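You operate a simulated robot arm through the tools that you are given. There is no shell and no other tool.

You run a simulated robot arm. Do the job below in one go: nothing can be reset, and whatever is moved stays where it is left.

JOB
Prime the rig's hand pump through the bleed valve.
Fine: tip the catch glass into the pump tank and stand it under the bleed spout again. Open the green valve, give the lever two full strokes, then shut the green valve. The yellow valve stays open.

Only the result counts: the job must be done as asked and must still hold three seconds after the hand-in. Knocking over, shifting, dropping, spilling or breaking anything else fails it.

ROBOT AND FRAMES
A 7-joint arm with a two-finger parallel gripper, fixed in place. Base frame: the origin is at the foot of the arm, x ahead of it, y to its left, z up; the work surface is at about z = 0.78. Lengths are in m, angles in rad, forces in N, time in s.
With the tool pointing down near the work surface it reaches from about 0.22 to 0.68 m from the base axis. Its first joint turns from -1.152 to 1.152 rad. Payload 2.4 kg.
The tool frame sits at the grasp point between the pads (the TCP): z along the fingers, y along the line on which they close. The tips reach 0.03 m beyond it. The gripper opens to 0.094 m. The fingers are 0.028 m wide and 0.01 m thick; the gripper's body (0.05 by 0.096 m) begins 0.055 m behind the TCP.
Orientation is that of the tool frame in the base frame, as a unit quaternion [x, y, z, w]. With the fingers straight down and closing along the base's y, the tool's x points along the base's -x, its y along +y and its z along -z.

CONTROLS
- The arm moves only by the tool play_rows. Its argument "series" is a list of rows, each an object (a shift or turn left out is 0, a gripper value left out holds the last) with "delta_pos": the shift along the base's x, y, z in units of 20 mm (1.0 is 20 mm), a list of three; "rotation": the turn, a rotation vector about the base's x, y, z in units of 8 degrees (1.0 is 8 degrees), a list of three; "fingers": the gripper command, from -1 (shut) to 1 (fully open), values between in proportion. In form: [{"delta_pos": [tx, ty, tz], "rotation": [wx, wy, wz], "fingers": fingers}, ...]. A call has 1 to 20 rows; each row shifts and turns the commanded pose from where the row before left it. A call with a number of a shift or a turn outside -1 to 1 is refused whole. Rows are played at 5 a second. More than 0.05 m and 0.15 rad between two rows, or a gripper value outside its range, and nothing of the call is played. Where a pose cannot be reached the arm comes as near as it can. A force on the tool above 70 N (or 10 N above the force at the start of the call, whichever is more), or a blocked arm, ends the call early, and 0.2 s more pass. Each finger travels about 0.153 m/s and halts on what it meets, pressing with about 29 N; the grip force reading is that of the motor and also rises with nothing between the fingers. The clock runs only during rows and for 0.2 s after the last one: add rows that do not move to give the fingers time. It gives the time, the measured TCP pose, the force on the tool (base axes), the opening and the grip force at its end, in the units of the frame above (readings bear some noise), with the torque about the TCP (base axes, N m) and any sound that the robot's microphone picked up, and new pictures: "views" is both (left out), scene, wrist or none.
- Cameras (640 x 400 px; columns grow to the right, rows downward): "scene" is fixed at [0.045, 0.4877, 1.4318]; the picture's right is [-0.63, -0.78, 0.00], its down [-0.52, 0.42, -0.75] and it looks along [0.58, -0.47, -0.67] (base axes); focal length 318 px, centre (320, 200). "wrist" rides on the gripper at [0.076, 0.014, -0.102] in the tool frame; the picture's right is [-0.18, 0.98, 0.00], its down [-0.75, -0.14, -0.64] and it looks along [-0.63, -0.12, 0.77] (tool axes); focal length 243 px, centre (320, 200). There is no depth. A picture from a camera that has moved, and an enlarged one, comes with that camera's place and axes in the base frame and with its lens.
- zoom(camera, box): a new picture of the part [left, top, right, bottom] of that camera's present view, enlarged. It takes no simulated time.
- hand_in(): hands the job in; it is judged then, once.

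Nothing tells you positions but the pictures and the camera data. Unless the task says otherwise, let go and move clear before handing in.

The tools are called after ">>>" by a JSON object that holds its "name" and its "arguments". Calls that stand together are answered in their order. play_rows: Moves the arm, as the interface text tells. Its arguments: {"type":"object","properties":{"series":{"type":"array","items":{"type":"object","properties":{"delta_pos":{"type":"array","items":{"type":"number"}},"rotation":{"type":"array","items":{"type":"number"}},"fingers":{"type":"number"}}}},"views":{"type":"string","enum":["both","scene","wrist","none"]}},"required":["series"]} The other tools are called the same way: zoom (camera, box) takes an enlarged picture of a part of a camera's view; hand_in () hands the job in.

At the start:

```text
time_s: 0.0
tcp_pos: [0.2923, 0.1599, 1.2004]
orientation: [0.0, 1.0, 0.0, 0.0]
force: [0.2, 0.3, 1.0]
ft_torque: [0.0, 0.01, 0.0]
grip_width: 0.0944
finger_force: 0.0
```

scene: 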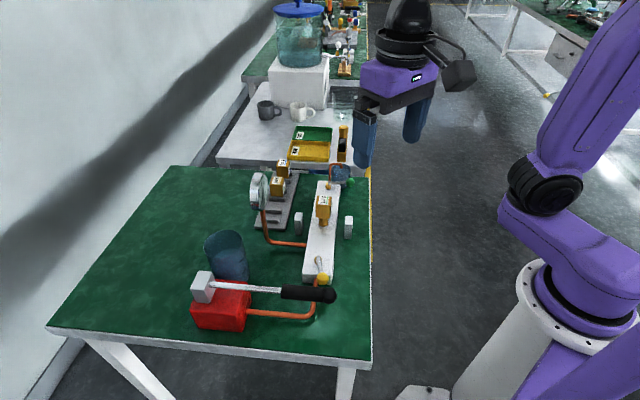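
wrist: 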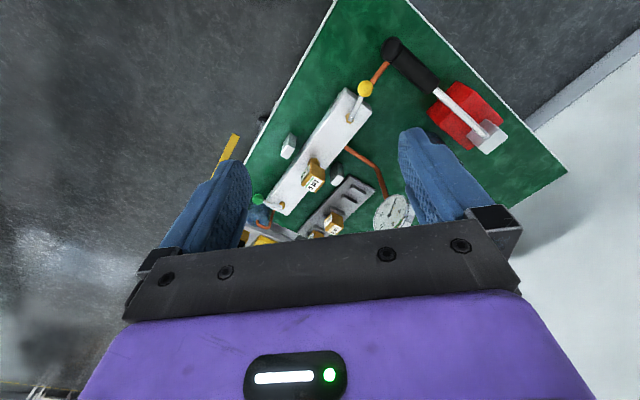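

I see a green table with a red hand pump (lever with black grip), a blue cup-like tank behind it, a white manifold with yellow valve and green valve, and a small catch glass near the far end. I'll zoom in to identify everything before moving.

>>> {"name": "zoom", "arguments": {"camera": "scene", "box": [160, 220, 380, 358]}}

>>> {"name": "zoom", "arguments": {"camera": "scene", "box": [220, 140, 400, 252]}}

>>> {"name": "zoom", "arguments": {"camera": "wrist", "box": [230, 20, 550, 240]}}

```text
2.90 times, centred on (270, 289) of scene
camera zoom: at [0.045, 0.4877, 1.4318], right [-0.63, -0.78, 0.0], down [-0.52, 0.42, -0.75], along [0.58, -0.47, -0.67], focal length 922 px, centre (465, -58)
```

zoom: 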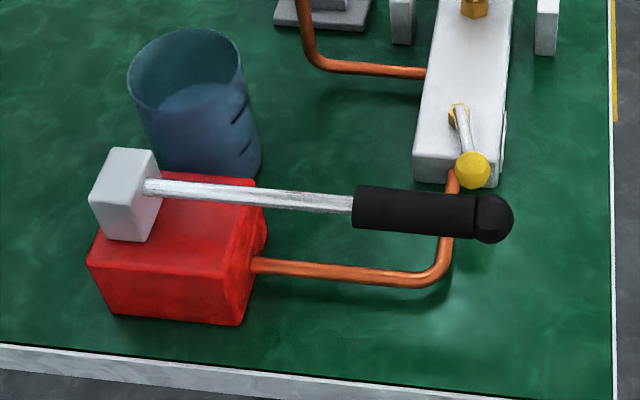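

```text
3.56 times, centred on (310, 196) of scene
camera zoom: at [0.045, 0.4877, 1.4318], right [-0.63, -0.78, 0.0], down [-0.52, 0.42, -0.75], along [0.58, -0.47, -0.67], focal length 1130 px, centre (356, 214)
```

zoom: 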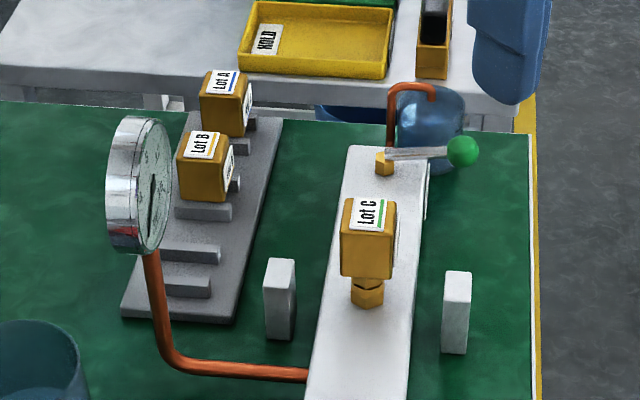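

```text
1.82 times, centred on (390, 130) of wrist
camera zoom: at [0.2157, 0.1741, 1.302], right [0.18, 0.98, 0.0], down [0.75, -0.14, 0.64], along [0.63, -0.12, -0.77], focal length 441 px, centre (193, 327)
```

zoom: 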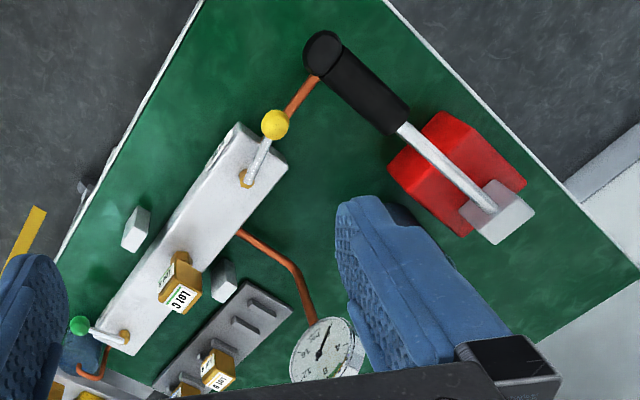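

I place the yellow valve pivot near (0.41, 0.20), the green valve pivot near (0.60, 0.00) with its handle across the manifold, the catch glass near (0.63, -0.07), the tank near (0.53, 0.37), and the pump lever running from about (0.46, 0.43) to (0.29, 0.26). I'll move the wrist camera over the bleed end for a closer look.

>>> {"name": "play_rows", "arguments": {"series": [{"delta_pos": [0.7, -0.95, -0.6], "fingers": 1}, {"delta_pos": [0.7, -0.95, -0.6]}, {"delta_pos": [0.7, -0.95, -0.6]}, {"delta_pos": [0.7, -0.95, -0.6]}, {"delta_pos": [0.7, -0.95, -0.6]}, {"delta_pos": [0.7, -0.95, -0.6]}, {"delta_pos": [0.7, -0.95, -0.6]}, {"delta_pos": [0.7, -0.95, -0.6]}, {"delta_pos": [0.7, -0.95, -0.6]}, {"delta_pos": [0.7, -0.95, -0.6]}, {"delta_pos": [0, 0, 0]}], "views": "both"}}

```text
time_s: 2.4
tcp_pos: [0.4324, -0.0296, 1.0813]
orientation: [0.0, 1.0, 0.0, 0.0]
force: [-0.2, -0.6, -0.9]
ft_torque: [-0.02, 0.03, -0.03]
grip_width: 0.0938
finger_force: 0.1
camera wrist: at [0.3543, -0.0165, 1.1821], right [0.18, 0.98, 0.0], down [0.75, -0.14, 0.64], along [0.63, -0.12, -0.77], focal length 243 px, centre (320, 200)
```

scene: 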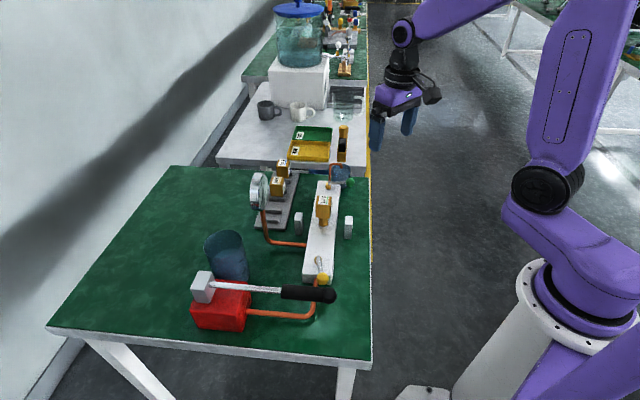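
wrist: 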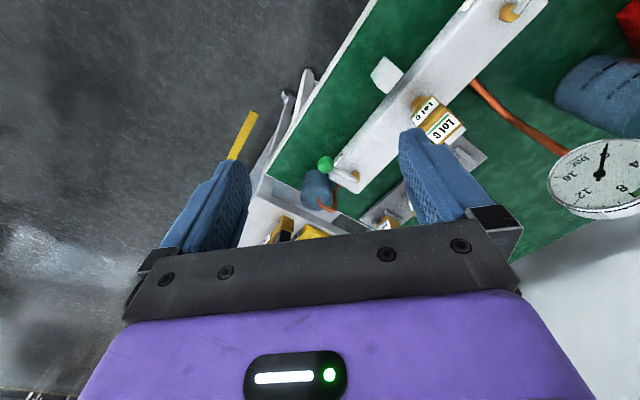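

The bleed end is now in the wrist view, close to a table corner. I'll zoom in on it.

>>> {"name": "zoom", "arguments": {"camera": "wrist", "box": [240, 120, 400, 240]}}

>>> {"name": "zoom", "arguments": {"camera": "scene", "box": [290, 150, 380, 210]}}

>>> {"name": "zoom", "arguments": {"camera": "wrist", "box": [480, 0, 640, 120]}}

```text
3.33 times, centred on (320, 180) of wrist
camera zoom: at [0.3543, -0.0165, 1.1821], right [0.18, 0.98, 0.0], down [0.75, -0.14, 0.64], along [0.63, -0.12, -0.77], focal length 809 px, centre (320, 267)
```

zoom: 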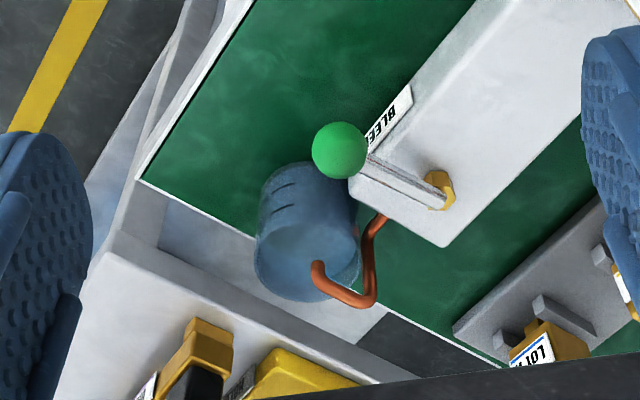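

```text
6.67 times, centred on (335, 180) of scene
camera zoom: at [0.045, 0.4877, 1.4318], right [-0.63, -0.78, 0.0], down [-0.52, 0.42, -0.75], along [0.58, -0.47, -0.67], focal length 2120 px, centre (220, 333)
```

zoom: 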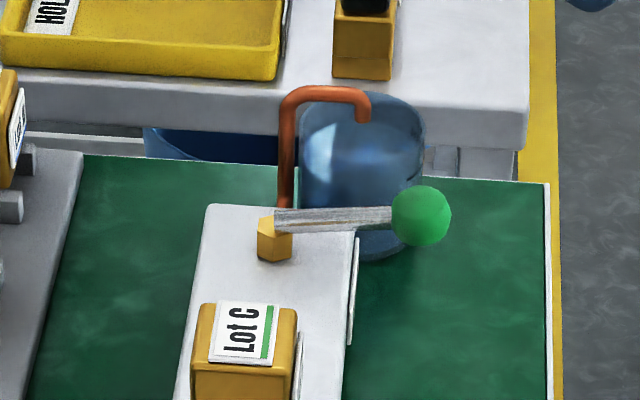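

```text
3.33 times, centred on (560, 60) of wrist
camera zoom: at [0.3543, -0.0165, 1.1821], right [0.18, 0.98, 0.0], down [0.75, -0.14, 0.64], along [0.63, -0.12, -0.77], focal length 809 px, centre (-480, 667)
```

zoom: 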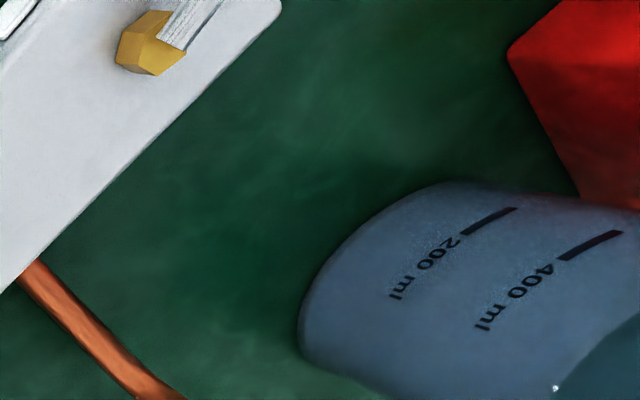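

The catch glass stands near (0.63, -0.078), about 6 cm across, with its rim at z≈0.84. The spout tip sits only about 7 mm above the rim, so I'll grasp from the side with the tool horizontal and slide the glass out. First I'll turn the tool so the camera ends up on top.

>>> {"name": "play_rows", "arguments": {"series": [{"rotation": [0, 0, -1]}, {"rotation": [0, 0, -1]}, {"rotation": [0, 0, -1]}, {"rotation": [0, 0, -1]}, {"rotation": [0, 0, -1]}, {"rotation": [0, 0, -1]}, {"rotation": [0, 0, -1]}, {"rotation": [0, 0, -1]}, {"rotation": [0, 0, -1]}, {"rotation": [0, 0, -1]}, {"rotation": [0, 0, -1]}, {"rotation": [0, 0, -1]}, {"rotation": [0, 0, -1]}, {"rotation": [0, 0, -1]}, {"rotation": [0, 0, -1]}, {"rotation": [0, 0, 0]}], "views": "both"}}

```text
time_s: 5.8
tcp_pos: [0.4323, -0.0292, 1.0813]
orientation: [0.867, 0.498, 0.0, 0.0]
force: [0.2, -0.2, -0.6]
ft_torque: [-0.01, 0.03, 0.03]
grip_width: 0.0942
finger_force: 0.0
camera wrist: at [0.4819, 0.0289, 1.182], right [0.76, -0.65, 0.0], down [-0.5, -0.58, 0.64], along [-0.42, -0.49, -0.77], focal length 243 px, centre (320, 200)
```

scene: 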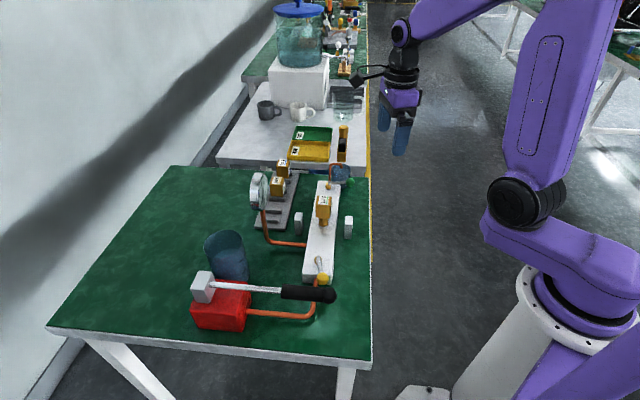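
wrist: 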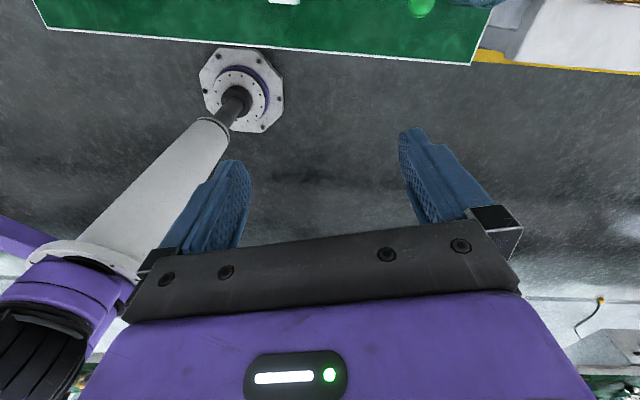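

The turn worked. Next I'll pitch the tool to horizontal, pointing along (0.5, 0.866), while backing off to a staging point on the right.

>>> {"name": "play_rows", "arguments": {"series": [{"delta_pos": [0.41, -0.92, -0.2], "rotation": [0.8097, -0.4716, 0]}, {"delta_pos": [0.41, -0.92, -0.2], "rotation": [0.8097, -0.4716, 0]}, {"delta_pos": [0.41, -0.92, -0.2], "rotation": [0.8097, -0.4716, 0]}, {"delta_pos": [0.41, -0.92, -0.2], "rotation": [0.8097, -0.4716, 0]}, {"delta_pos": [0.41, -0.92, -0.2], "rotation": [0.8097, -0.4716, 0]}, {"delta_pos": [0.41, -0.92, -0.2], "rotation": [0.8097, -0.4716, 0]}, {"delta_pos": [0.41, -0.92, -0.2], "rotation": [0.8097, -0.4716, 0]}, {"delta_pos": [0.41, -0.92, -0.2], "rotation": [0.8097, -0.4716, 0]}, {"delta_pos": [0.41, -0.92, -0.2], "rotation": [0.8097, -0.4716, 0]}, {"delta_pos": [0.41, -0.92, -0.2], "rotation": [0.8097, -0.4716, 0]}, {"delta_pos": [0.41, -0.92, -0.2], "rotation": [0.8097, -0.4716, 0]}, {"delta_pos": [0.41, -0.92, -0.2], "rotation": [0.8097, -0.4716, 0]}, {"rotation": [0, 0, 0]}], "views": "both"}}

```text
time_s: 8.6
tcp_pos: [0.5307, -0.2501, 1.0347]
orientation: [0.612, 0.353, 0.613, -0.352]
force: [0.1, -0.3, -0.2]
ft_torque: [-0.01, 0.0, -0.02]
grip_width: 0.094
finger_force: 0.1
camera wrist: at [0.4909, -0.3455, 1.1095], right [0.85, -0.49, -0.18], down [-0.44, -0.48, -0.75], along [0.29, 0.72, -0.63], focal length 243 px, centre (320, 200)
```

scene: 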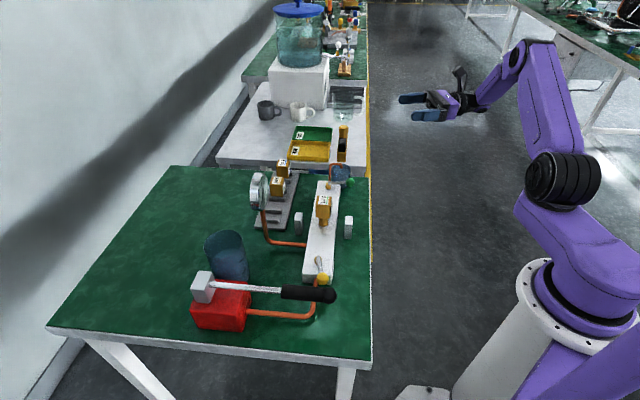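
wrist: 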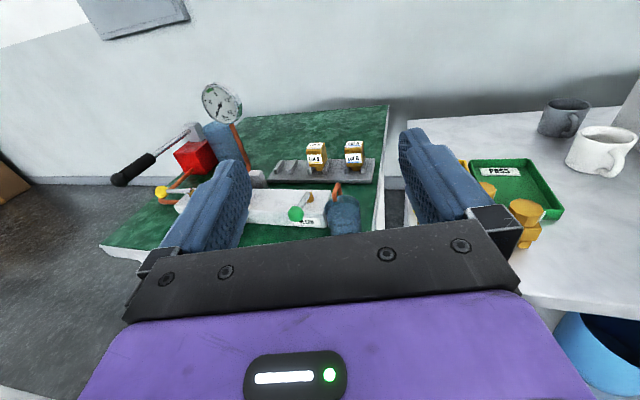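

The horizontal pose is reachable, and the glass and spout are now visible from behind the gripper. I'll zoom to refine positions.

>>> {"name": "zoom", "arguments": {"camera": "wrist", "box": [250, 160, 410, 260]}}

>>> {"name": "zoom", "arguments": {"camera": "wrist", "box": [100, 70, 260, 220]}}

```text
4.00 times, centred on (330, 210) of wrist
camera zoom: at [0.4909, -0.3455, 1.1095], right [0.85, -0.49, -0.18], down [-0.44, -0.48, -0.75], along [0.29, 0.72, -0.63], focal length 970 px, centre (280, 160)
```

zoom: 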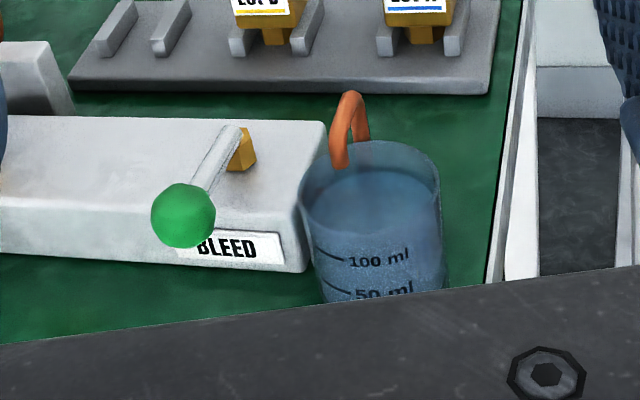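

```text
2.67 times, centred on (180, 145) of wrist
camera zoom: at [0.4909, -0.3455, 1.1095], right [0.85, -0.49, -0.18], down [-0.44, -0.48, -0.75], along [0.29, 0.72, -0.63], focal length 647 px, centre (693, 347)
```

zoom: 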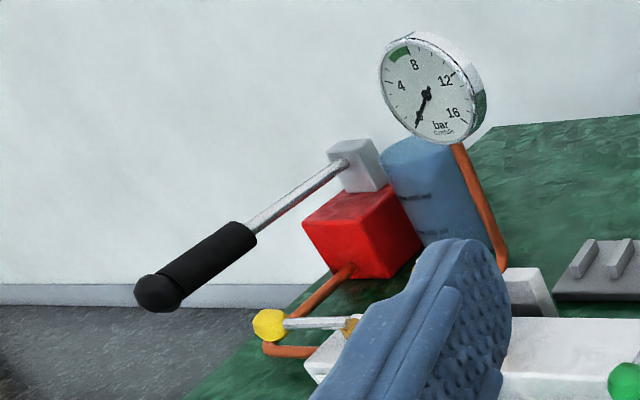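

The glass holds about 110 ml, with G ≈ (0.631, -0.075) and the rim at 0.842. The manifold top is about 0.81, so I'll swing the approach heading to about 75° to keep the left finger off the manifold corner and the green knob, then come down in front of the glass.

>>> {"name": "play_rows", "arguments": {"series": [{"delta_pos": [0.915, 0.93, 0], "rotation": [0, 0, 0.47], "fingers": 0.7}, {"delta_pos": [0.915, 0.93, 0], "rotation": [0, 0, 0.47]}, {"delta_pos": [0.915, 0.93, 0], "rotation": [0, 0, 0.47]}, {"delta_pos": [0.915, 0.93, 0], "rotation": [0, 0, 0.47]}, {"delta_pos": [0, 0, -0.95]}, {"delta_pos": [0, 0, -0.95]}, {"delta_pos": [0, 0, -0.95]}, {"delta_pos": [0, 0, -0.95]}, {"delta_pos": [0, 0, -0.95]}, {"delta_pos": [0, 0, -0.95]}, {"delta_pos": [0, 0, 0]}], "views": "both"}}

```text
time_s: 11.0
tcp_pos: [0.6, -0.1728, 0.9192]
orientation: [0.561, 0.431, 0.561, -0.429]
force: [-0.5, 0.5, -0.6]
ft_torque: [-0.05, 0.01, 0.0]
grip_width: 0.08
finger_force: 0.0
out of reach, approached as far as the arm can: row 10
camera wrist: at [0.5861, -0.2758, 0.9945], right [0.95, -0.26, -0.18], down [-0.3, -0.58, -0.75], along [0.09, 0.77, -0.63], focal length 243 px, centre (320, 200)
```

scene: 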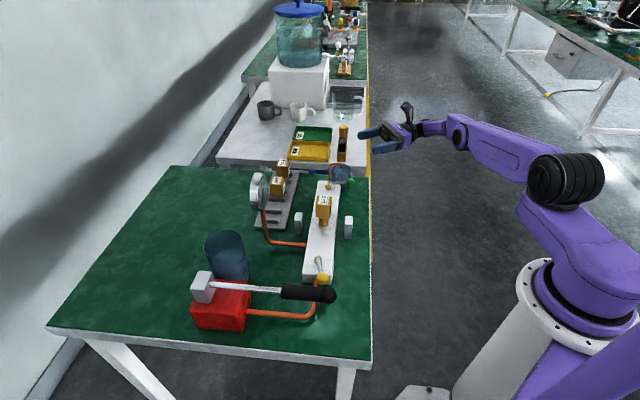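
wrist: 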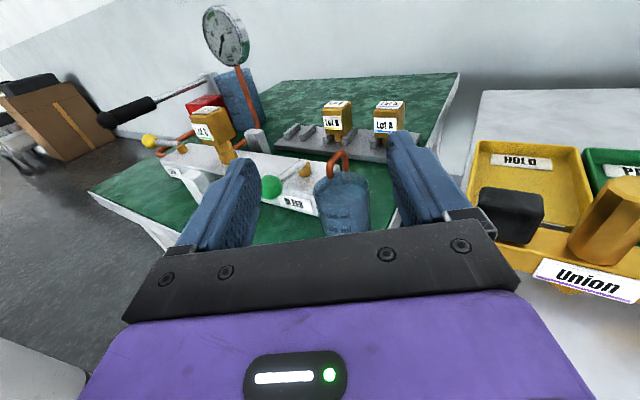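

At a 75° heading that pose is at the reach limit. I'll reduce the heading to about 55°, which brings the wrist in closer, and come down slightly higher so the fingers clear the manifold top.

>>> {"name": "play_rows", "arguments": {"series": [{"delta_pos": [-0.58, 0.2, 0], "rotation": [0, 0, -0.833], "fingers": 0.574}, {"delta_pos": [-0.58, 0.2, 0], "rotation": [0, 0, -0.833]}, {"delta_pos": [-0.58, 0.2, 0], "rotation": [0, 0, -0.833]}, {"delta_pos": [0, 0, 0]}, {"delta_pos": [0, 0, -0.8]}, {"delta_pos": [0, 0, -0.8]}, {"delta_pos": [0, 0, -0.8]}, {"delta_pos": [0, 0, 0]}], "views": "both"}}

```text
time_s: 12.8
tcp_pos: [0.5643, -0.1632, 0.8729]
orientation: [0.627, 0.327, 0.628, -0.324]
force: [-0.4, -0.6, 0.5]
ft_torque: [0.0, 0.03, -0.01]
grip_width: 0.0739
finger_force: 0.1
camera wrist: at [0.5166, -0.2541, 0.9473], right [0.8, -0.57, -0.18], down [-0.48, -0.45, -0.75], along [0.35, 0.69, -0.63], focal length 243 px, centre (320, 200)
```

scene: 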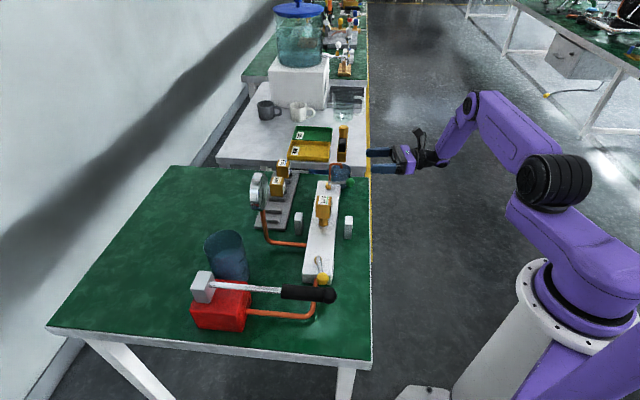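
wrist: 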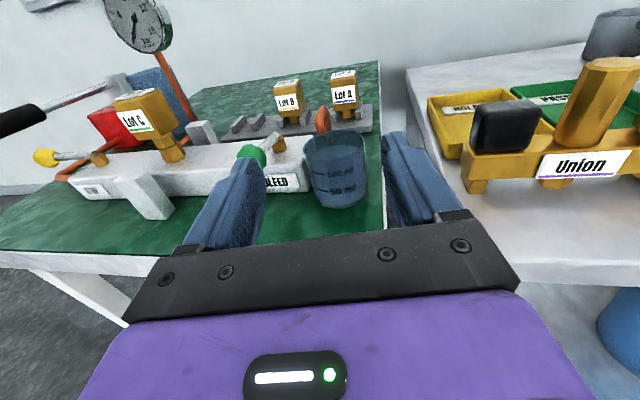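

I'm in front of the glass with a clear view of it. Zooming in to align before the final descent.

>>> {"name": "zoom", "arguments": {"camera": "wrist", "box": [220, 90, 420, 230]}}

```text
2.86 times, centred on (320, 160) of wrist
camera zoom: at [0.5166, -0.2541, 0.9473], right [0.8, -0.57, -0.18], down [-0.48, -0.45, -0.75], along [0.35, 0.69, -0.63], focal length 693 px, centre (320, 314)
```

zoom: 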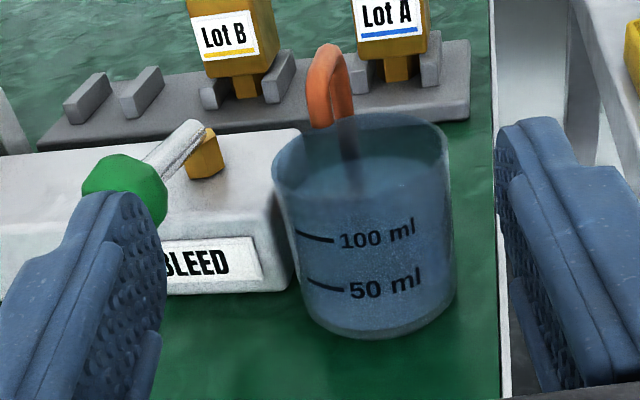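

Aligned to within about 6 mm. I'll correct sideways, drop to z=0.832, then move partway in.

>>> {"name": "play_rows", "arguments": {"series": [{"delta_pos": [0.13, -0.09, -1.0]}, {"delta_pos": [0.13, -0.09, -1.0]}, {"delta_pos": [0, 0, 0]}, {"delta_pos": [0.538, 0.763, 0]}, {"delta_pos": [0.538, 0.763, 0]}, {"delta_pos": [0, 0, 0]}], "views": "both"}}

>>> {"name": "zoom", "arguments": {"camera": "wrist", "box": [200, 60, 440, 230]}}

>>> {"name": "zoom", "arguments": {"camera": "scene", "box": [300, 140, 420, 215]}}

```text
time_s: 14.2
tcp_pos: [0.5921, -0.1355, 0.8307]
orientation: [0.627, 0.328, 0.628, -0.325]
force: [0.0, -0.6, -0.7]
ft_torque: [0.02, 0.01, 0.0]
grip_width: 0.0739
finger_force: 0.0
camera wrist: at [0.544, -0.2263, 0.9059], right [0.8, -0.57, -0.18], down [-0.48, -0.45, -0.75], along [0.35, 0.69, -0.63], focal length 243 px, centre (320, 200)
```

scene: 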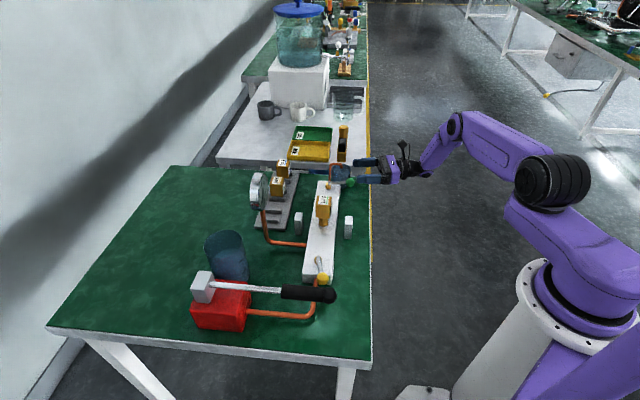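
wrist: 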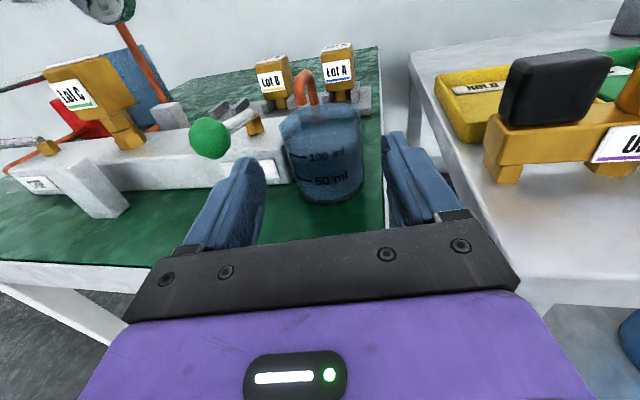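

```text
2.35 times, centred on (320, 145) of wrist
camera zoom: at [0.544, -0.2263, 0.9059], right [0.8, -0.57, -0.18], down [-0.48, -0.45, -0.75], along [0.35, 0.69, -0.63], focal length 571 px, centre (320, 329)
```

zoom: 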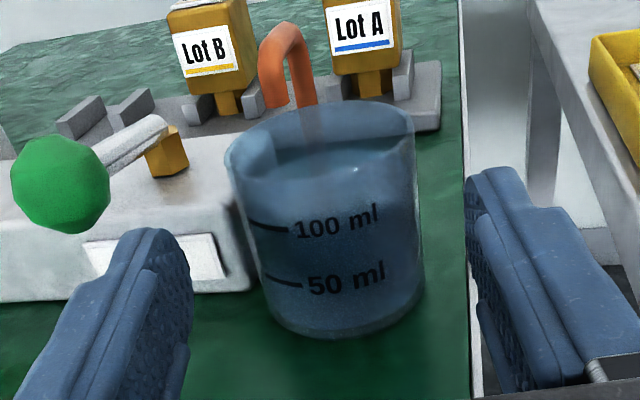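

```text
5.33 times, centred on (360, 178) of scene
camera zoom: at [0.045, 0.4877, 1.4318], right [-0.63, -0.78, 0.0], down [-0.52, 0.42, -0.75], along [0.58, -0.47, -0.67], focal length 1696 px, centre (107, 320)
```

zoom: 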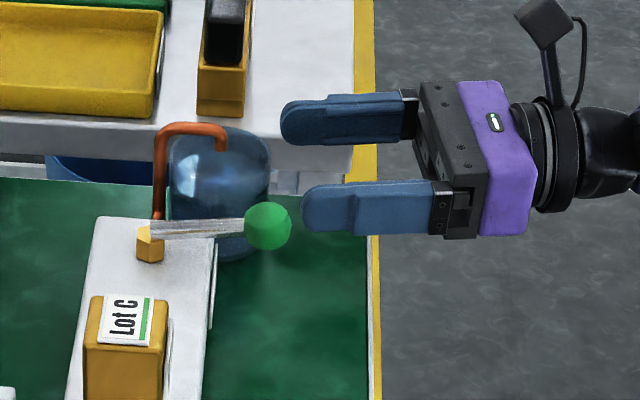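

Laterally aligned within a millimetre, and the knob clears the left finger by about 1 cm. Moving in the final 5.5 cm.

>>> {"name": "play_rows", "arguments": {"series": [{"delta_pos": [0.523, 0.743, 0.02]}, {"delta_pos": [0.523, 0.743, 0.02]}, {"delta_pos": [0.523, 0.743, 0.02]}, {"delta_pos": [0, 0, 0]}], "views": "both"}}

>>> {"name": "zoom", "arguments": {"camera": "wrist", "box": [200, 60, 440, 230]}}

>>> {"name": "zoom", "arguments": {"camera": "scene", "box": [300, 140, 420, 215]}}

```text
time_s: 15.2
tcp_pos: [0.6217, -0.0952, 0.8335]
orientation: [0.629, 0.325, 0.629, -0.323]
force: [-24.2, -24.7, -2.8]
ft_torque: [-0.57, 0.13, 1.52]
grip_width: 0.0771
finger_force: 2.7
camera wrist: at [0.5728, -0.1874, 0.9085], right [0.8, -0.57, -0.18], down [-0.49, -0.44, -0.75], along [0.35, 0.69, -0.63], focal length 243 px, centre (320, 200)
```

scene: 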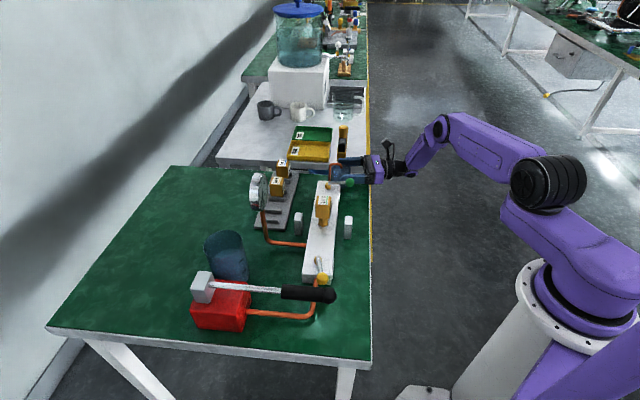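
wrist: 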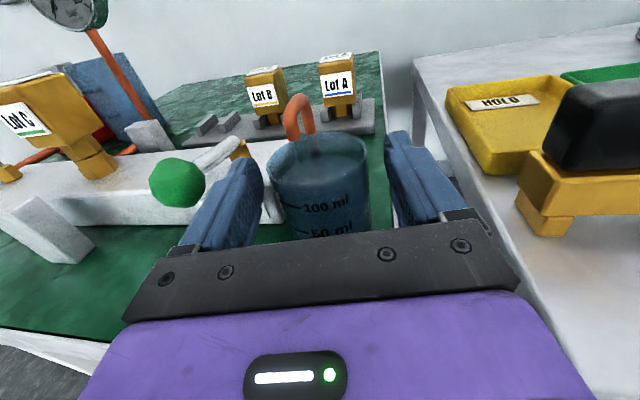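

```text
2.35 times, centred on (320, 145) of wrist
camera zoom: at [0.5728, -0.1874, 0.9085], right [0.8, -0.57, -0.18], down [-0.49, -0.44, -0.75], along [0.35, 0.69, -0.63], focal length 571 px, centre (320, 329)
```

zoom: 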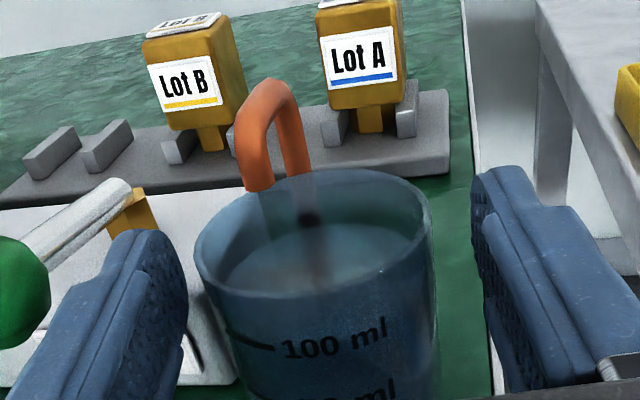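

```text
5.33 times, centred on (360, 178) of scene
camera zoom: at [0.0444, 0.4871, 1.432], right [-0.63, -0.78, 0.0], down [-0.52, 0.42, -0.75], along [0.58, -0.47, -0.67], focal length 1696 px, centre (107, 320)
```

zoom: 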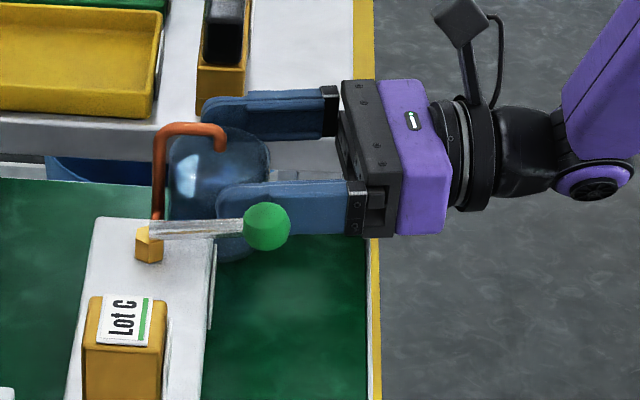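

The left fingertip met the manifold's side face, and the contact was blocked with the manifold unmoved, so its top is closer to 0.82. I'll back straight off, steepen the heading to about 68° and re-align, so the tip stays outside the manifold in plan.

>>> {"name": "play_rows", "arguments": {"series": [{"delta_pos": [-0.538, -0.763, 0]}, {"delta_pos": [-0.538, -0.763, 0]}, {"delta_pos": [-0.538, -0.763, 0]}, {"delta_pos": [-0.538, -0.763, 0]}, {"delta_pos": [0, 0, 0]}, {"delta_pos": [0.64, 0, 0], "rotation": [0, 0, 0.81]}, {"delta_pos": [0.64, 0, 0], "rotation": [0, 0, 0.81]}, {"delta_pos": [0, 0, -0.4]}, {"delta_pos": [0, 0, 0]}], "views": "both"}}

>>> {"name": "zoom", "arguments": {"camera": "wrist", "box": [200, 60, 440, 230]}}

>>> {"name": "zoom", "arguments": {"camera": "scene", "box": [300, 140, 420, 215]}}

```text
time_s: 17.2
tcp_pos: [0.5855, -0.1397, 0.8385]
orientation: [0.586, 0.395, 0.587, -0.394]
force: [0.1, -0.8, -0.9]
ft_torque: [0.01, 0.03, -0.01]
grip_width: 0.0741
finger_force: 0.1
out of reach, approached as far as the arm can: row 7
camera wrist: at [0.5583, -0.2398, 0.9125], right [0.91, -0.37, -0.18], down [-0.37, -0.54, -0.75], along [0.18, 0.75, -0.63], focal length 243 px, centre (320, 200)
```

scene: 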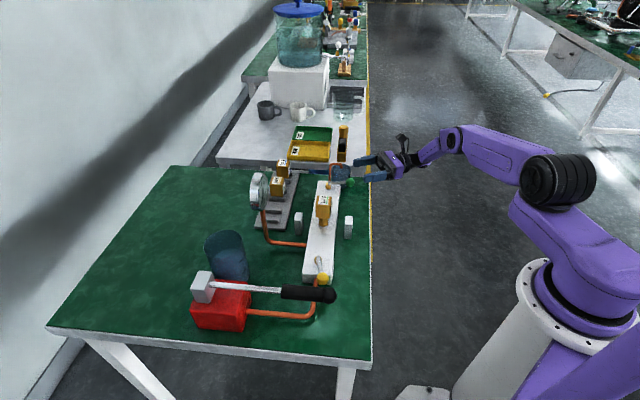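
wrist: 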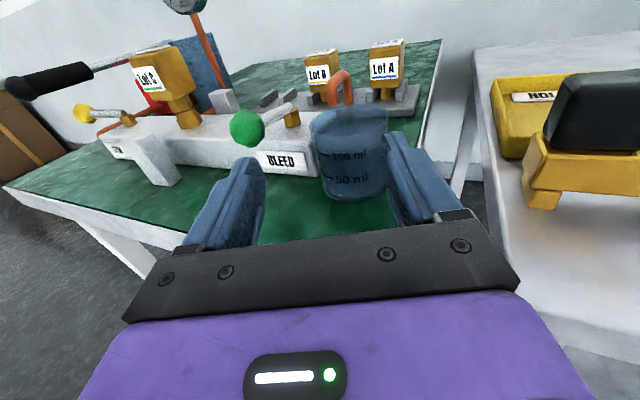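

```text
2.35 times, centred on (320, 145) of wrist
camera zoom: at [0.5583, -0.2398, 0.9125], right [0.91, -0.37, -0.18], down [-0.37, -0.54, -0.75], along [0.18, 0.75, -0.63], focal length 571 px, centre (320, 329)
```

zoom: 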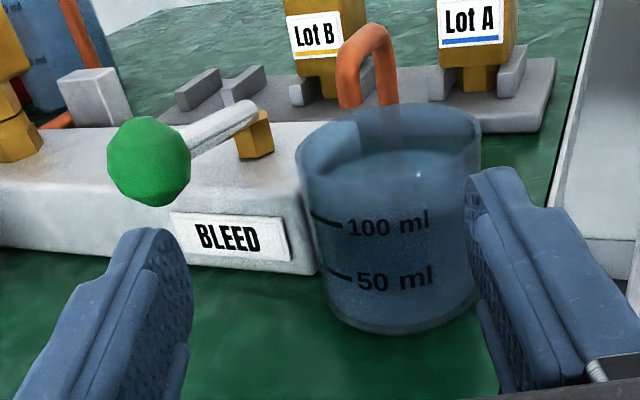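

```text
5.33 times, centred on (360, 178) of scene
camera zoom: at [0.045, 0.4877, 1.4318], right [-0.63, -0.78, 0.0], down [-0.52, 0.42, -0.75], along [0.58, -0.47, -0.67], focal length 1696 px, centre (107, 320)
```

zoom: 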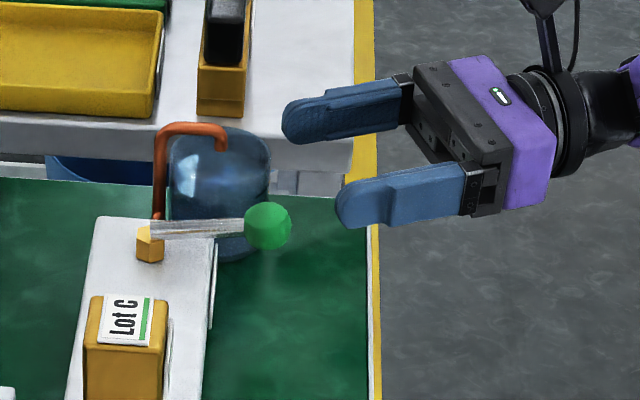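

The reach limit is just here, so I'll settle on a heading of about 63° with the tool a bit short of the glass centre and a narrower opening, and re-align.

>>> {"name": "play_rows", "arguments": {"series": [{"delta_pos": [0.425, 0.095, 0], "rotation": [0, 0, -0.6], "fingers": 0.447}, {"delta_pos": [0.425, 0.095, -0.4]}, {"delta_pos": [0, 0, -0.425]}, {"delta_pos": [0, 0, 0]}], "views": "wrist"}}

>>> {"name": "zoom", "arguments": {"camera": "wrist", "box": [200, 60, 440, 230]}}

>>> {"name": "zoom", "arguments": {"camera": "scene", "box": [300, 140, 420, 215]}}

```text
time_s: 18.2
tcp_pos: [0.6027, -0.135, 0.8206]
orientation: [0.602, 0.371, 0.603, -0.369]
force: [-0.2, -0.5, 0.4]
ft_torque: [-0.02, -0.04, 0.0]
grip_width: 0.0683
finger_force: 0.1
camera wrist: at [0.568, -0.2328, 0.8953], right [0.88, -0.45, -0.18], down [-0.42, -0.51, -0.75], along [0.24, 0.74, -0.63], focal length 243 px, centre (320, 200)
```

wrist: 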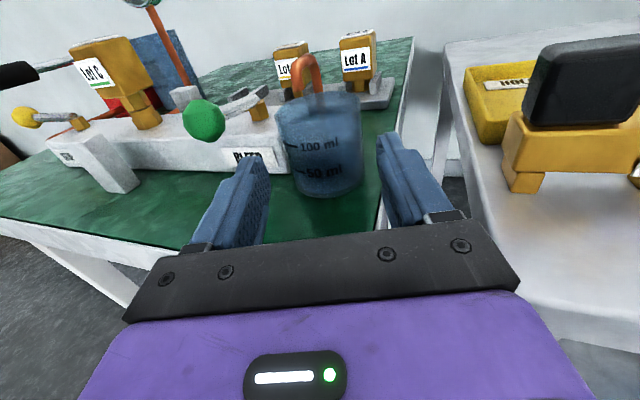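

```text
2.35 times, centred on (320, 145) of wrist
camera zoom: at [0.568, -0.2328, 0.8953], right [0.88, -0.45, -0.18], down [-0.42, -0.51, -0.75], along [0.24, 0.74, -0.63], focal length 571 px, centre (320, 329)
```

zoom: 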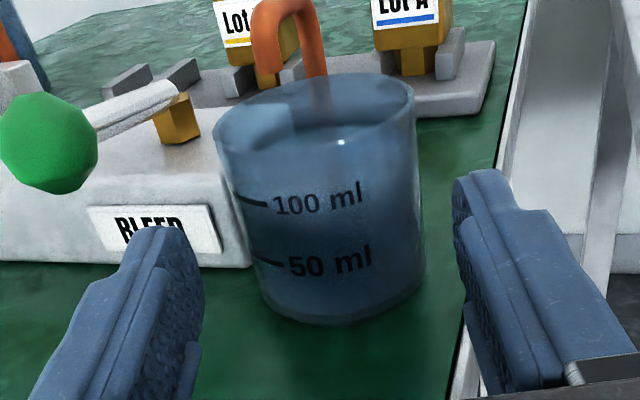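

```text
5.33 times, centred on (360, 178) of scene
camera zoom: at [0.045, 0.4877, 1.4318], right [-0.63, -0.78, 0.0], down [-0.52, 0.42, -0.75], along [0.58, -0.47, -0.67], focal length 1696 px, centre (107, 320)
```

zoom: 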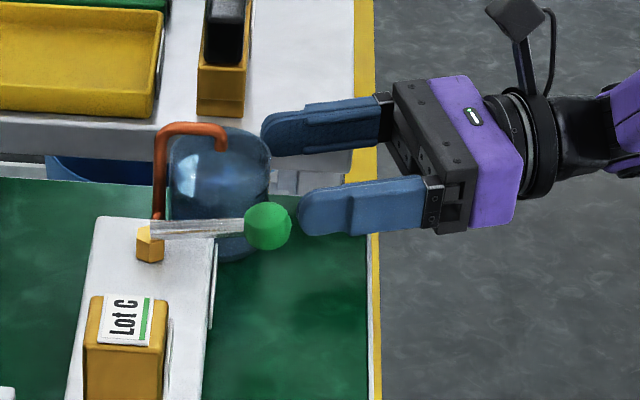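

The glass is centred between the fingers to about 1 mm. Advancing 4.4 cm.

>>> {"name": "play_rows", "arguments": {"series": [{"delta_pos": [0.332, 0.654, 0.03]}, {"delta_pos": [0.332, 0.654, 0.03]}, {"delta_pos": [0.332, 0.654, 0.03]}, {"delta_pos": [0, 0, 0]}], "views": "wrist"}}

>>> {"name": "zoom", "arguments": {"camera": "wrist", "box": [200, 60, 440, 230]}}

>>> {"name": "zoom", "arguments": {"camera": "scene", "box": [300, 140, 420, 215]}}

```text
time_s: 19.4
tcp_pos: [0.6185, -0.1121, 0.8212]
orientation: [0.61, 0.36, 0.606, -0.363]
force: [-1.3, -2.3, 0.2]
ft_torque: [-0.07, 0.08, -0.11]
grip_width: 0.0679
finger_force: 0.0
stopped in row 4: the force on the tool passed its limit at 70 N (the readings are from after the stop); the commanded pose is now the measured one
camera wrist: at [0.5817, -0.2092, 0.8958], right [0.86, -0.47, -0.19], down [-0.43, -0.5, -0.75], along [0.26, 0.73, -0.63], focal length 243 px, centre (320, 200)
```

wrist: 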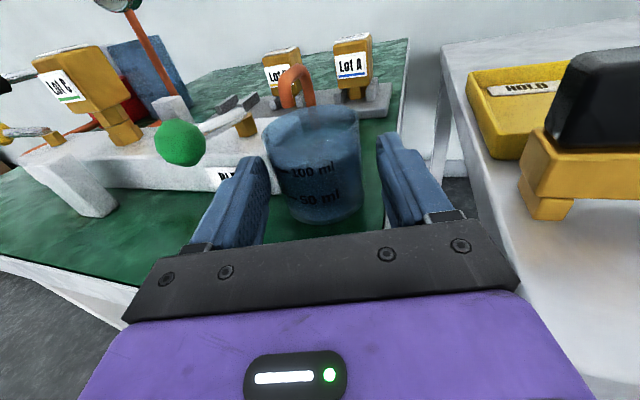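

```text
2.35 times, centred on (320, 145) of wrist
camera zoom: at [0.5817, -0.2092, 0.8958], right [0.86, -0.47, -0.19], down [-0.43, -0.5, -0.75], along [0.26, 0.73, -0.63], focal length 571 px, centre (320, 329)
```

zoom: 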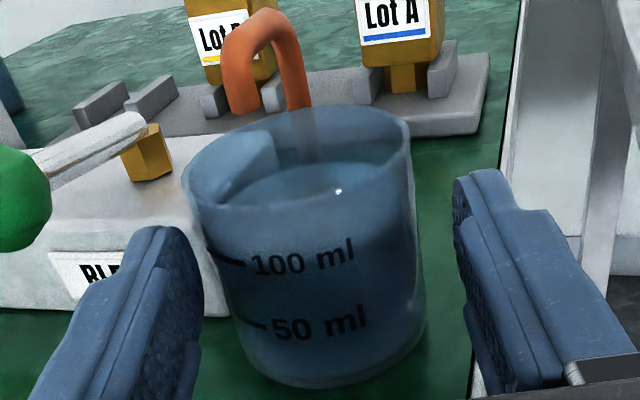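

```text
5.33 times, centred on (360, 178) of scene
camera zoom: at [0.0449, 0.4877, 1.4318], right [-0.63, -0.78, 0.0], down [-0.52, 0.42, -0.75], along [0.58, -0.47, -0.67], focal length 1696 px, centre (107, 320)
```

zoom: 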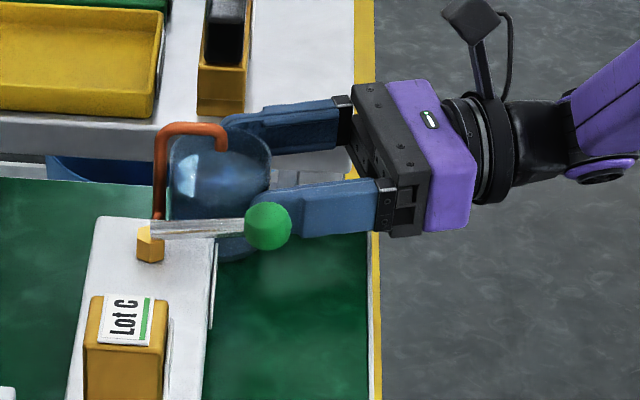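

Something blocked the hand here, although the fingertips look free. It may be the hand's underside at the table corner, since this pass was 1 cm lower. The glass has not moved. I'll back off, raise to z≈0.833 where the hand passed freely before, and check.

>>> {"name": "play_rows", "arguments": {"series": [{"delta_pos": [-0.775, -0.9, 0]}, {"delta_pos": [0, 0, 0.6]}, {"delta_pos": [0, 0, 0]}], "views": "both"}}

>>> {"name": "zoom", "arguments": {"camera": "scene", "box": [310, 145, 410, 205]}}

>>> {"name": "zoom", "arguments": {"camera": "wrist", "box": [200, 60, 440, 230]}}

```text
time_s: 20.2
tcp_pos: [0.6041, -0.1279, 0.8338]
orientation: [0.609, 0.361, 0.605, -0.364]
force: [-0.3, -0.1, 0.5]
ft_torque: [-0.03, -0.01, 0.02]
grip_width: 0.0683
finger_force: 0.1
camera wrist: at [0.5675, -0.2262, 0.9079], right [0.86, -0.47, -0.19], down [-0.43, -0.5, -0.75], along [0.26, 0.73, -0.63], focal length 243 px, centre (320, 200)
```

scene: 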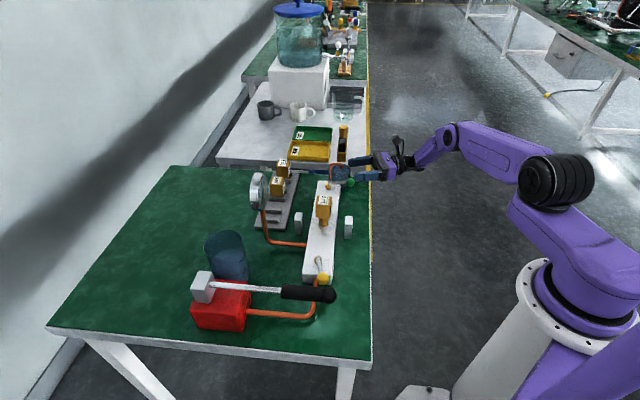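
wrist: 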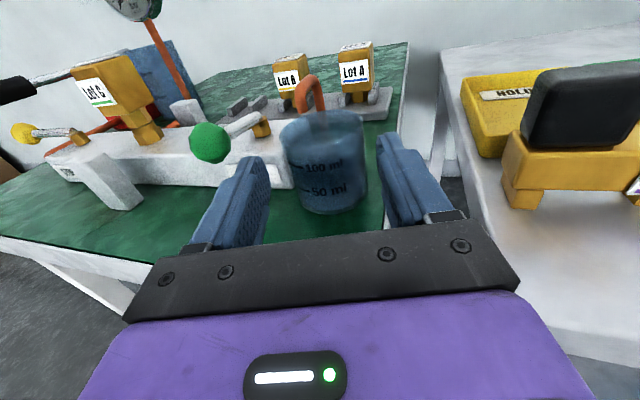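

```text
6.40 times, centred on (360, 175) of scene
camera zoom: at [0.045, 0.4877, 1.4318], right [-0.63, -0.78, 0.0], down [-0.52, 0.42, -0.75], along [0.58, -0.47, -0.67], focal length 2035 px, centre (64, 360)
```

zoom: 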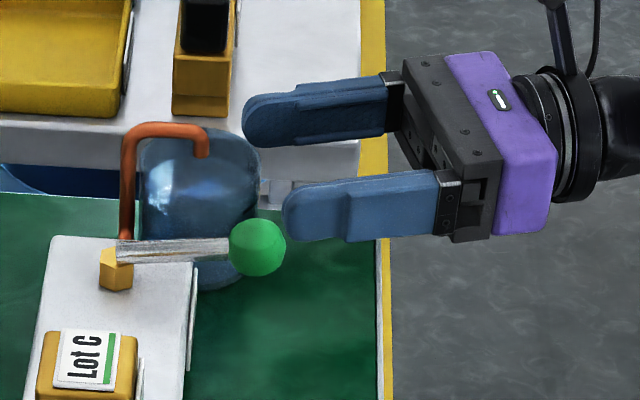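

```text
2.35 times, centred on (320, 145) of wrist
camera zoom: at [0.5675, -0.2262, 0.9079], right [0.86, -0.47, -0.19], down [-0.43, -0.5, -0.75], along [0.26, 0.73, -0.63], focal length 571 px, centre (320, 329)
```

zoom: 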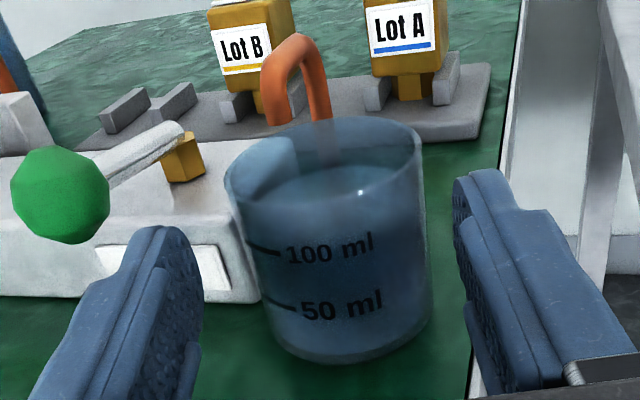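

Force readings are clean at this height and alignment holds. I'll creep forward in small steps and watch the force.

>>> {"name": "play_rows", "arguments": {"series": [{"delta_pos": [0.25, 0.43, 0]}, {"delta_pos": [0.25, 0.43, 0]}, {"delta_pos": [0, 0, 0]}, {"delta_pos": [0, 0, 0]}], "views": "none"}}

>>> {"name": "play_rows", "arguments": {"series": [{"delta_pos": [0.12, 0.22, 0]}, {"delta_pos": [0.12, 0.22, 0]}, {"delta_pos": [0, 0, 0]}, {"delta_pos": [0, 0, 0]}], "views": "both"}}

>>> {"name": "zoom", "arguments": {"camera": "wrist", "box": [200, 60, 440, 230]}}

```text
time_s: 21.2
tcp_pos: [0.6144, -0.1123, 0.8337]
orientation: [0.61, 0.36, 0.606, -0.363]
force: [-0.2, 0.3, -0.5]
ft_torque: [0.0, -0.04, 0.0]
grip_width: 0.068
finger_force: 0.0
```

```text
time_s: 22.2
tcp_pos: [0.6177, -0.1021, 0.8346]
orientation: [0.609, 0.362, 0.605, -0.365]
force: [-0.4, -0.2, 0.8]
ft_torque: [0.01, 0.01, -0.01]
grip_width: 0.0682
finger_force: 0.2
camera wrist: at [0.5814, -0.2008, 0.9077], right [0.86, -0.47, -0.19], down [-0.43, -0.5, -0.75], along [0.26, 0.73, -0.63], focal length 243 px, centre (320, 200)
```

scene: 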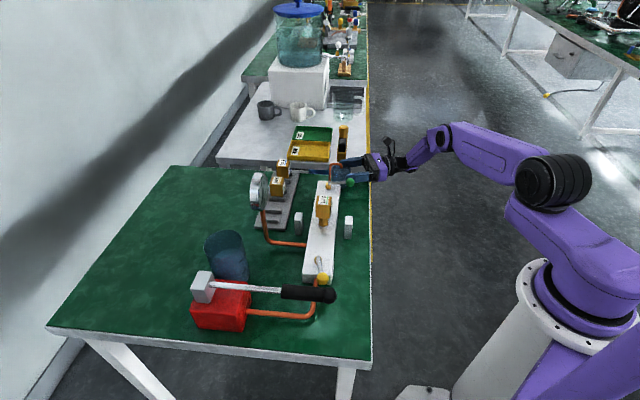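
wrist: 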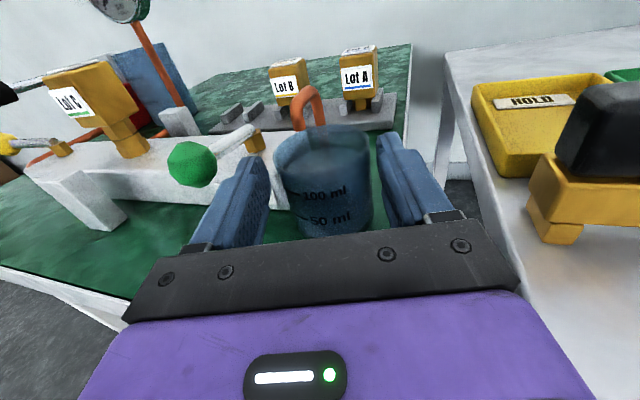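

```text
2.35 times, centred on (320, 145) of wrist
camera zoom: at [0.5814, -0.2008, 0.9077], right [0.86, -0.47, -0.19], down [-0.43, -0.5, -0.75], along [0.26, 0.73, -0.63], focal length 571 px, centre (320, 329)
```

zoom: 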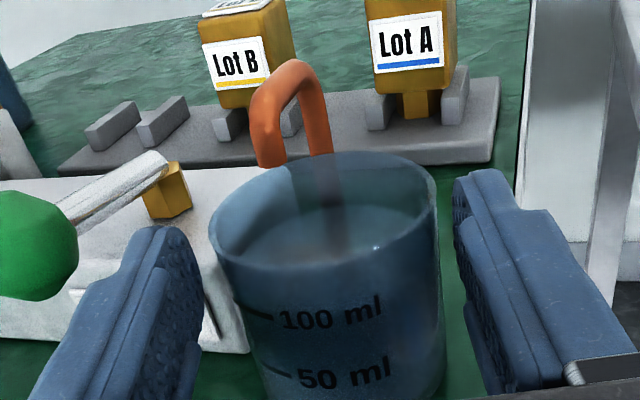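

No contact so far, and the pads now straddle the glass. One more 7 mm, then I'll close gently.

>>> {"name": "play_rows", "arguments": {"series": [{"delta_pos": [0.08, 0.15, 0]}, {"delta_pos": [0.08, 0.15, 0]}, {"delta_pos": [0, 0, 0]}, {"delta_pos": [0, 0, 0]}], "views": "both"}}

>>> {"name": "zoom", "arguments": {"camera": "wrist", "box": [200, 60, 440, 230]}}

>>> {"name": "zoom", "arguments": {"camera": "scene", "box": [310, 145, 410, 205]}}

```text
time_s: 23.2
tcp_pos: [0.6224, -0.0969, 0.8309]
orientation: [0.61, 0.361, 0.605, -0.364]
force: [0.8, 0.3, -0.2]
ft_torque: [0.01, -0.03, -0.02]
grip_width: 0.0682
finger_force: 0.0
camera wrist: at [0.5852, -0.1947, 0.9069], right [0.86, -0.47, -0.19], down [-0.43, -0.5, -0.75], along [0.26, 0.73, -0.63], focal length 243 px, centre (320, 200)
```

scene: 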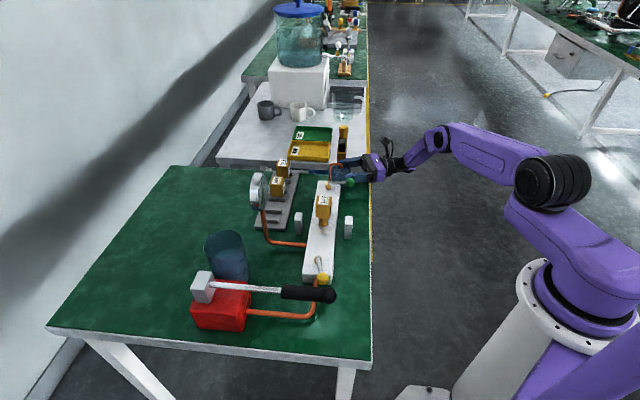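
wrist: 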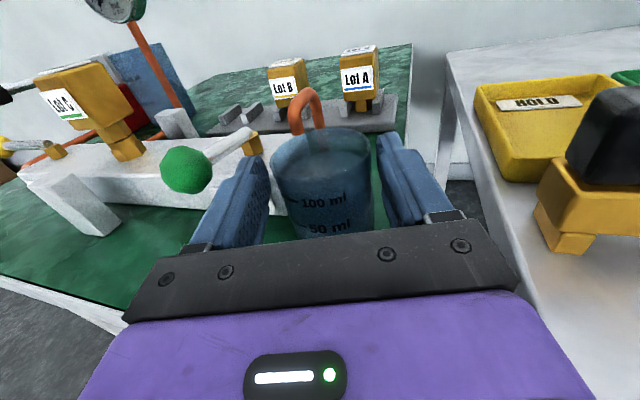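

```text
2.35 times, centred on (320, 145) of wrist
camera zoom: at [0.5852, -0.1947, 0.9069], right [0.86, -0.47, -0.19], down [-0.43, -0.5, -0.75], along [0.26, 0.73, -0.63], focal length 571 px, centre (320, 329)
```

zoom: 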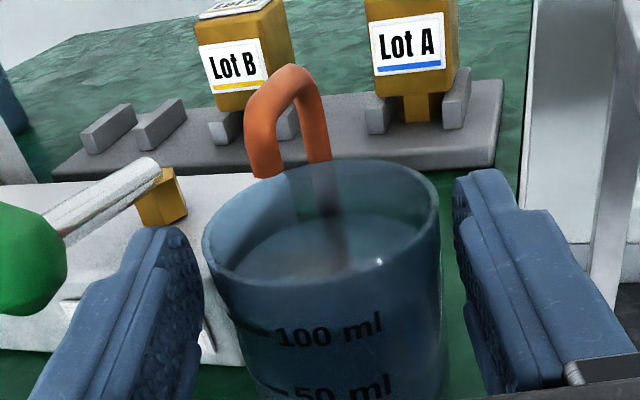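

```text
6.40 times, centred on (360, 175) of scene
camera zoom: at [0.045, 0.4877, 1.4318], right [-0.63, -0.78, 0.0], down [-0.52, 0.42, -0.75], along [0.58, -0.47, -0.67], focal length 2035 px, centre (64, 360)
```

zoom: 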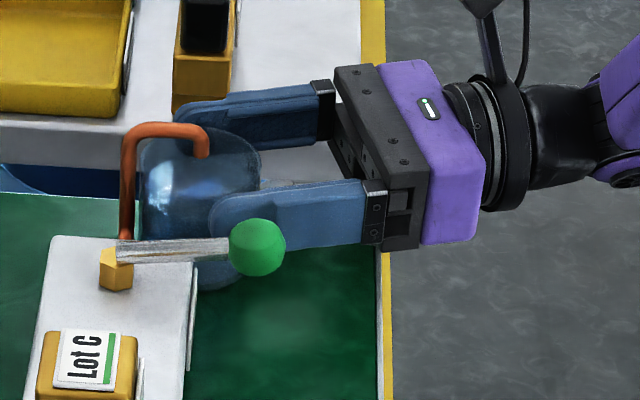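

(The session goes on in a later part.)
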